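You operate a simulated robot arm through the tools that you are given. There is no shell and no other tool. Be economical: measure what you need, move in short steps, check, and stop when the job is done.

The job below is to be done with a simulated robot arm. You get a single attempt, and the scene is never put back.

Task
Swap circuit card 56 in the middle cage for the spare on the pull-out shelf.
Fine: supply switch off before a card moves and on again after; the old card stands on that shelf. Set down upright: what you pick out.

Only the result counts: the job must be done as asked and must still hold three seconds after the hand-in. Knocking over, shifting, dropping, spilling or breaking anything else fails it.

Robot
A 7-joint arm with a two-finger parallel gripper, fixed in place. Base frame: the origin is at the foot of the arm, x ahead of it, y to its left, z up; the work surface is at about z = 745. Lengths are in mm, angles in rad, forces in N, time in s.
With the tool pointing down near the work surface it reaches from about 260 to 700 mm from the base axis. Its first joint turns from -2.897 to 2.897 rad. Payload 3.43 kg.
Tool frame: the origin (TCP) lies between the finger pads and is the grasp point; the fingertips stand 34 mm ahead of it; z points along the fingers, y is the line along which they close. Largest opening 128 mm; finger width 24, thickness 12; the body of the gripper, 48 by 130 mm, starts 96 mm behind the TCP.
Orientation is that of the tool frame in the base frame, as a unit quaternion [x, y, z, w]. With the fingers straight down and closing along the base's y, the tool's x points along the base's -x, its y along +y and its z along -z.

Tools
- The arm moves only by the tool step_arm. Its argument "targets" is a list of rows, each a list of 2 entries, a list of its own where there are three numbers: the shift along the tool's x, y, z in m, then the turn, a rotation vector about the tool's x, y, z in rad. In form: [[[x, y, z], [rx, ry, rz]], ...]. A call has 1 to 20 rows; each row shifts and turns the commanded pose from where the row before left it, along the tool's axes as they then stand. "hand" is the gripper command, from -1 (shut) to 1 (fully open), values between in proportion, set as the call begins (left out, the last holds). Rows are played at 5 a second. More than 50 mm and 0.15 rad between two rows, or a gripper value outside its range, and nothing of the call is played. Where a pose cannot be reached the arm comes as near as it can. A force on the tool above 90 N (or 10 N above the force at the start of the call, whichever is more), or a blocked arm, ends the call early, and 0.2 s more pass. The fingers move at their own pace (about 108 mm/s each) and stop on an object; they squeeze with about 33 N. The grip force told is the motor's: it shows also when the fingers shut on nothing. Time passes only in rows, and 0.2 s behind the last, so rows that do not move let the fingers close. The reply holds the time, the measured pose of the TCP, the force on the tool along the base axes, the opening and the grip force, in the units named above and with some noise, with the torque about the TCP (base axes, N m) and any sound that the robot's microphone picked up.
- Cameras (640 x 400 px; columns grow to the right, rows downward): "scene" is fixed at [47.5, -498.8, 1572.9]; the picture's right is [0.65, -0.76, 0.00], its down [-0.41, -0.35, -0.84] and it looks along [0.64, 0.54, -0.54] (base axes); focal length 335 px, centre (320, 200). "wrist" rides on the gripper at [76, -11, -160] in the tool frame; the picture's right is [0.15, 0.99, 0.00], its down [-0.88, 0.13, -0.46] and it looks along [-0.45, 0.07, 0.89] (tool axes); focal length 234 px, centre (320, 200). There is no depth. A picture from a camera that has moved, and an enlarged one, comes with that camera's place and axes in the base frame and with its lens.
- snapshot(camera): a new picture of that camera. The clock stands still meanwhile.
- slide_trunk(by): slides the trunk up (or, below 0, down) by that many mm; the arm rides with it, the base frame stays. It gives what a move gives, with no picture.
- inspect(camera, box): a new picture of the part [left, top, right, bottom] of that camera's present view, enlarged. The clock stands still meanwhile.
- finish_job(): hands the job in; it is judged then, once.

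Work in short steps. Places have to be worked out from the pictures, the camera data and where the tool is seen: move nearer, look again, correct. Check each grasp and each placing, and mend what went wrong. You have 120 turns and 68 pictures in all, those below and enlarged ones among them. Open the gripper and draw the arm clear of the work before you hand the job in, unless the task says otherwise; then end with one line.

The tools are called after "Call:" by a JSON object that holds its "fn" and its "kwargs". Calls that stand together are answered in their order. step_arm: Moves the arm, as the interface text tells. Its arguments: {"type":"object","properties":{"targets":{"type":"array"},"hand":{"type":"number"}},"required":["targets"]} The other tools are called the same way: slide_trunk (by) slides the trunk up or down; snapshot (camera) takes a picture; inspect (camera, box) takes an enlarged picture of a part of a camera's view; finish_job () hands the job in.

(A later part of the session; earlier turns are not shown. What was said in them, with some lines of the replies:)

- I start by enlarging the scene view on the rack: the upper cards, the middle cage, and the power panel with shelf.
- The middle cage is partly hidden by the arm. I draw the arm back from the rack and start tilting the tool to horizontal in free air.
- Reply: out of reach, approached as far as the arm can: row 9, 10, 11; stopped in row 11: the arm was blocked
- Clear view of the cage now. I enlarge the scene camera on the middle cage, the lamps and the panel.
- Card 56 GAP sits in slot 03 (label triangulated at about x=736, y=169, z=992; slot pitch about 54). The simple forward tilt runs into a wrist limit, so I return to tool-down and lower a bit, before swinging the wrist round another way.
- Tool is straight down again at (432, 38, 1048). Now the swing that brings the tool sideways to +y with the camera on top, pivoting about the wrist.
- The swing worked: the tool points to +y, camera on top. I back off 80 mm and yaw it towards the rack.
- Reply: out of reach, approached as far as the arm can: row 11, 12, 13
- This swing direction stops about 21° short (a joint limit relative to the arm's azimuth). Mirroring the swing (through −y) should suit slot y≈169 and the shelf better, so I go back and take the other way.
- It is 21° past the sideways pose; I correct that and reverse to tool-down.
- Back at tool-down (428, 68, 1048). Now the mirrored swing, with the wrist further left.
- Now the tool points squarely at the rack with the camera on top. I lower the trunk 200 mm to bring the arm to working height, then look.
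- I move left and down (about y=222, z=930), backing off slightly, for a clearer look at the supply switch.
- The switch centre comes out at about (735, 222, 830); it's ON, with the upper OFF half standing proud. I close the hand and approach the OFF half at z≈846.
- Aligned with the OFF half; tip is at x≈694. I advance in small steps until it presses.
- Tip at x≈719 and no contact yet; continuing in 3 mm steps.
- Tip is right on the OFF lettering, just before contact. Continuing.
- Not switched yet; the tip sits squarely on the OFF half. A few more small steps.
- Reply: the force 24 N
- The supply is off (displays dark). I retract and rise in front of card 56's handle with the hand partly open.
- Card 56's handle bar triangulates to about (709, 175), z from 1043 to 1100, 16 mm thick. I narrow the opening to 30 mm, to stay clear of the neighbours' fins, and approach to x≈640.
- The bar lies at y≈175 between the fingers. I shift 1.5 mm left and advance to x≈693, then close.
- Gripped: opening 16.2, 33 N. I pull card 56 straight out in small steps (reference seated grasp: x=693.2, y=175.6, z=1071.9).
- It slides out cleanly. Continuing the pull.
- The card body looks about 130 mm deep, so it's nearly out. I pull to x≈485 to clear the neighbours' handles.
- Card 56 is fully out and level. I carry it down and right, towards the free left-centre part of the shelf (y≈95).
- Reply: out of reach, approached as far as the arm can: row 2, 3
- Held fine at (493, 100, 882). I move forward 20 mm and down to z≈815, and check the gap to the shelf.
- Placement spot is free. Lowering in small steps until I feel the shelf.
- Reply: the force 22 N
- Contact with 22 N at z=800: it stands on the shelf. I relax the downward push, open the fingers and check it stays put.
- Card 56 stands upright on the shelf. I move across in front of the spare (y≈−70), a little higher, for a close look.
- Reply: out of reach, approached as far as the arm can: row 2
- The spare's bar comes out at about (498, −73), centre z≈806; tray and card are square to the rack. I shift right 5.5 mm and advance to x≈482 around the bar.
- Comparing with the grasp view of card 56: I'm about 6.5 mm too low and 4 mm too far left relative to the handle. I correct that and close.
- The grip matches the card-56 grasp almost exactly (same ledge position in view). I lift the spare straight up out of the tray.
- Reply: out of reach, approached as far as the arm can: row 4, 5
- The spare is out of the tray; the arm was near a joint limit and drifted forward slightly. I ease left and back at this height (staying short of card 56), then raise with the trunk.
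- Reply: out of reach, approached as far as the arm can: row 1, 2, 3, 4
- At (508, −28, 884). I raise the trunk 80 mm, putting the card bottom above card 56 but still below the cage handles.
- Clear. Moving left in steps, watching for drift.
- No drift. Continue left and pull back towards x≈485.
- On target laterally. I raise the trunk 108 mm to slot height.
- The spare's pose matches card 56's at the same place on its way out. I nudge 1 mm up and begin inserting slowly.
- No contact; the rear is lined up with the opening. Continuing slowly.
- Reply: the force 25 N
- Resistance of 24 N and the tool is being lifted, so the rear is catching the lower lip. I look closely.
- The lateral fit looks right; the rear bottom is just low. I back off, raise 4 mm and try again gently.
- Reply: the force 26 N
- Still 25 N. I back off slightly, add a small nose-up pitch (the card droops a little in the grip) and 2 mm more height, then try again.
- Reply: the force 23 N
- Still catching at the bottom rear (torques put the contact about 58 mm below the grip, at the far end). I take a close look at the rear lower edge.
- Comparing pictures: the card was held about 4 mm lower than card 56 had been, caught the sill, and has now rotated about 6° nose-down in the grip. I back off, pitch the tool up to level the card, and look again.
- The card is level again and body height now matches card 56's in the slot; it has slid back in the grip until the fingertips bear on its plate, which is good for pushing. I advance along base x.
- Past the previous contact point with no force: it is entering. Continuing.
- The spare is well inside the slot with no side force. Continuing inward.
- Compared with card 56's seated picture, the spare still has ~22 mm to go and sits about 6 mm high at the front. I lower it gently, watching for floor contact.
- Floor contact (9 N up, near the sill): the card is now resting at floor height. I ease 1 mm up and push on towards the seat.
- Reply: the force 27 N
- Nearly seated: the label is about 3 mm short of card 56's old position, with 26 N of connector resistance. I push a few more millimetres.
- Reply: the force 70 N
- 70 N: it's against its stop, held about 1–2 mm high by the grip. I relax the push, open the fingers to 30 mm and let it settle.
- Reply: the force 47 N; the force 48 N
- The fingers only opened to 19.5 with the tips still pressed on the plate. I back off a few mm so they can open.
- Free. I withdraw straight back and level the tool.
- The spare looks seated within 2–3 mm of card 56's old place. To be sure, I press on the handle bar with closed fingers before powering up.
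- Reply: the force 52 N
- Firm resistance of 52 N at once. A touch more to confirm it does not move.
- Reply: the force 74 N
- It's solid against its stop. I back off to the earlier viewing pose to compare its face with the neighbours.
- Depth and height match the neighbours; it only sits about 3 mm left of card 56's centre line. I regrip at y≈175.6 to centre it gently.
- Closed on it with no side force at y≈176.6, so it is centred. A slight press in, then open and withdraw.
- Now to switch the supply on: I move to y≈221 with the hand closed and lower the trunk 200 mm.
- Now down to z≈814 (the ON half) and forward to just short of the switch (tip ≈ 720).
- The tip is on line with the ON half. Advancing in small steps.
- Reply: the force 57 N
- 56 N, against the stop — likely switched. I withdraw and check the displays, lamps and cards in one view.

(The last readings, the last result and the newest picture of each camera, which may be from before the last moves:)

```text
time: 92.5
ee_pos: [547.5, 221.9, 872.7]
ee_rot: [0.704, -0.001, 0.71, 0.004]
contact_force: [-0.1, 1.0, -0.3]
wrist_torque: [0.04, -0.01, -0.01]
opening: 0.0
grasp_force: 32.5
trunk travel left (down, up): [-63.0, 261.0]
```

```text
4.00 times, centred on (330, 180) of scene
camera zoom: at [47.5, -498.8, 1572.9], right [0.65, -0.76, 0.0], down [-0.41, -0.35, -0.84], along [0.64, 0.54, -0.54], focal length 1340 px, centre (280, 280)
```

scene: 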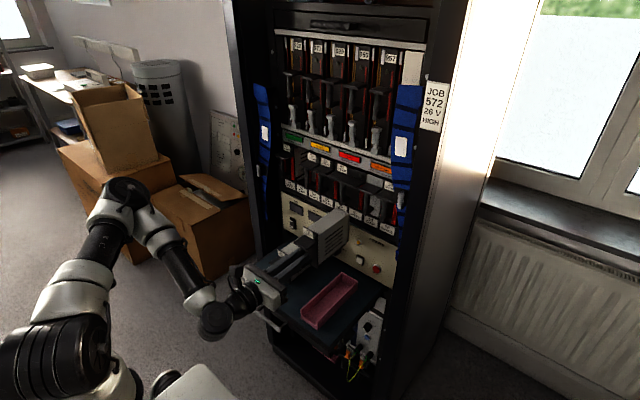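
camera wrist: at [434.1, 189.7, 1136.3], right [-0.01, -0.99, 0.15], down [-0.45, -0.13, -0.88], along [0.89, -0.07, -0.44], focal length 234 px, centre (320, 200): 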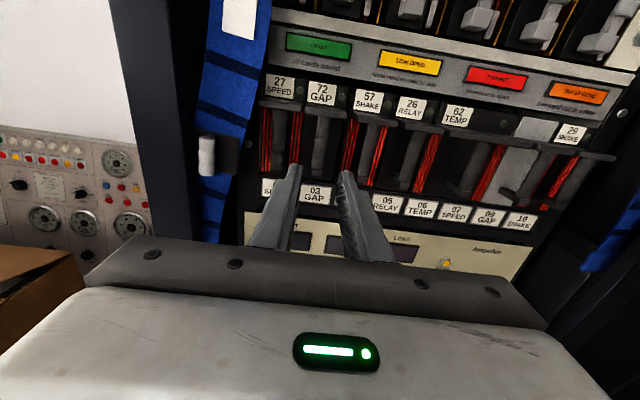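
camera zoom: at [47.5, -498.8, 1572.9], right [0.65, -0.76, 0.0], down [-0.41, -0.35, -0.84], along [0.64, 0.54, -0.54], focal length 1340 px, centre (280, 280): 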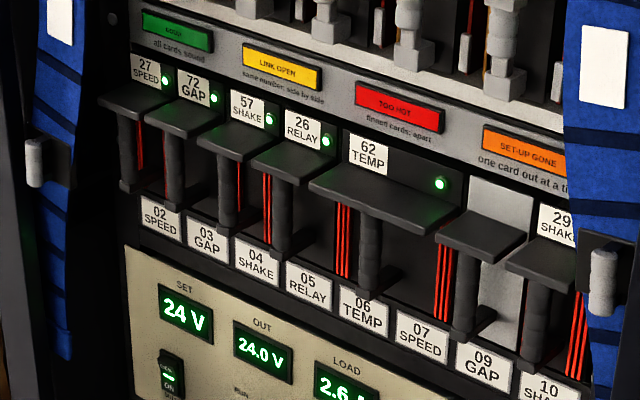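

Supply is on, 24.0 V, and card 72's LED is green; the GOOD lamp isn't lit yet — perhaps it needs time. I open the hand, draw the arm back and wait a few seconds.

Call:
{"fn": "step_arm", "kwargs": {"targets": [[[0.02, -0.01, -0.03], [0, 0, 0]], [[0.02, -0.01, -0.03], [0, 0, 0]], [[0, 0, 0], [0, 0, 0]], [[0, 0, 0], [0, 0, 0]], [[0, 0, 0], [0, 0, 0]], [[0, 0, 0], [0, 0, 0]], [[0, 0, 0], [0, 0, 0]], [[0, 0, 0], [0, 0, 0]], [[0, 0, 0], [0, 0, 0]], [[0, 0, 0], [0, 0, 0]], [[0, 0, 0], [0, 0, 0]], [[0, 0, 0], [0, 0, 0]], [[0, 0, 0], [0, 0, 0]], [[0, 0, 0], [0, 0, 0]], [[0, 0, 0], [0, 0, 0]], [[0, 0, 0], [0, 0, 0]], [[0, 0, 0], [0, 0, 0]], [[0, 0, 0], [0, 0, 0]], [[0, 0, 0], [0, 0, 0]], [[0, 0, 0], [0, 0, 0]]], "hand": 0.3}}

Call:
{"fn": "snapshot", "kwargs": {"camera": "scene"}}

```text
time: 96.8
ee_pos: [487.5, 242.6, 914.1]
ee_rot: [0.705, -0.001, 0.71, 0.003]
contact_force: [-0.3, 0.6, -0.3]
wrist_torque: [0.01, -0.02, 0.01]
opening: 83.3
grasp_force: 0.0
trunk travel left (down, up): [-63.0, 261.0]
```

```text
2 pictures are left
```

scene: 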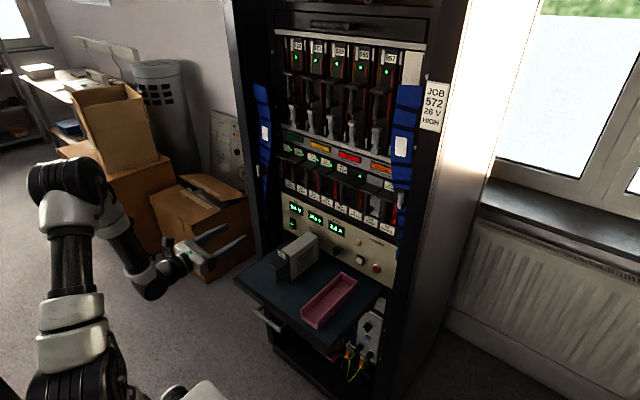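

GOOD is still dark but no fault lamp seems lit. I wait another 4 s and zoom in on lamps and panel.

Call:
{"fn": "step_arm", "kwargs": {"targets": [[[0, 0, 0], [0, 0, 0]], [[0, 0, 0], [0, 0, 0]], [[0, 0, 0], [0, 0, 0]], [[0, 0, 0], [0, 0, 0]], [[0, 0, 0], [0, 0, 0]], [[0, 0, 0], [0, 0, 0]], [[0, 0, 0], [0, 0, 0]], [[0, 0, 0], [0, 0, 0]], [[0, 0, 0], [0, 0, 0]], [[0, 0, 0], [0, 0, 0]], [[0, 0, 0], [0, 0, 0]], [[0, 0, 0], [0, 0, 0]], [[0, 0, 0], [0, 0, 0]], [[0, 0, 0], [0, 0, 0]], [[0, 0, 0], [0, 0, 0]], [[0, 0, 0], [0, 0, 0]], [[0, 0, 0], [0, 0, 0]], [[0, 0, 0], [0, 0, 0]], [[0, 0, 0], [0, 0, 0]], [[0, 0, 0], [0, 0, 0]]]}}

Call:
{"fn": "inspect", "kwargs": {"camera": "scene", "box": [270, 125, 430, 285]}}

```text
time: 101.0
ee_pos: [486.2, 242.1, 912.7]
ee_rot: [0.704, -0.001, 0.71, 0.003]
contact_force: [-0.4, -0.2, -0.3]
wrist_torque: [0.01, 0.03, 0.02]
opening: 83.2
grasp_force: 0.0
trunk travel left (down, up): [-63.0, 261.0]
```

```text
2.50 times, centred on (350, 205) of scene
camera zoom: at [47.5, -498.8, 1572.9], right [0.65, -0.76, 0.0], down [-0.41, -0.35, -0.84], along [0.64, 0.54, -0.54], focal length 837 px, centre (245, 188)
```

zoom: 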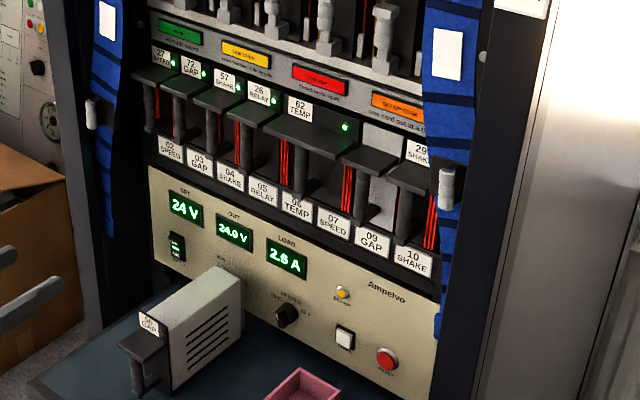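

The rack is powered (24.0 V, 2.6 A as before), all card LEDs including 72's are green, no fault lamp is lit, and card 56 stands upright. RESET wasn't part of the job, so I leave it alone. I draw the arm fully clear.

Call:
{"fn": "step_arm", "kwargs": {"targets": [[[0.03, 0, -0.02], [0, 0, 0]], [[0.03, 0, -0.02], [0, 0, 0]], [[0.03, 0, -0.01], [0, 0, 0]]], "hand": 1}}

Call:
{"fn": "inspect", "kwargs": {"camera": "scene", "box": [230, 130, 390, 230]}}

```text
time: 101.8
ee_pos: [437.3, 244.3, 1003.4]
ee_rot: [0.704, -0.001, 0.71, 0.003]
contact_force: [0.3, 0.3, -0.7]
wrist_torque: [0.0, -0.01, -0.01]
opening: 127.8
grasp_force: 0.0
trunk travel left (down, up): [-63.0, 261.0]
```

```text
4.00 times, centred on (310, 180) of scene
camera zoom: at [47.5, -498.8, 1572.9], right [0.65, -0.76, 0.0], down [-0.41, -0.35, -0.84], along [0.64, 0.54, -0.54], focal length 1340 px, centre (360, 280)
```

zoom: 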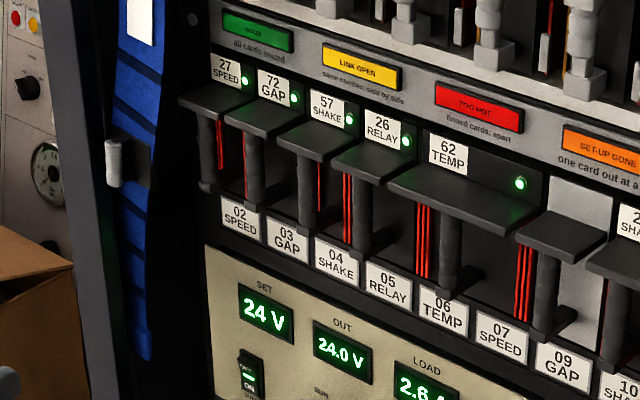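

All is steady: card 72 is in slot 03 with its LED green, the supply is on, card 56 stands on the shelf, and the gripper is open and clear. I hand in.

Call:
{"fn": "finish_job", "kwargs": {}}

```text
The job is handed in.
```

I swapped card 56 for the spare, card 72, which is in slot 03 against its stop with its LED green. The supply was off during the swap and is now back on, and card 56 stands upright on the shelf. The GOOD lamp, lit at the start, has not come back on; no fault lamp is lit, and I did not press RESET because it wasn't part of the job.
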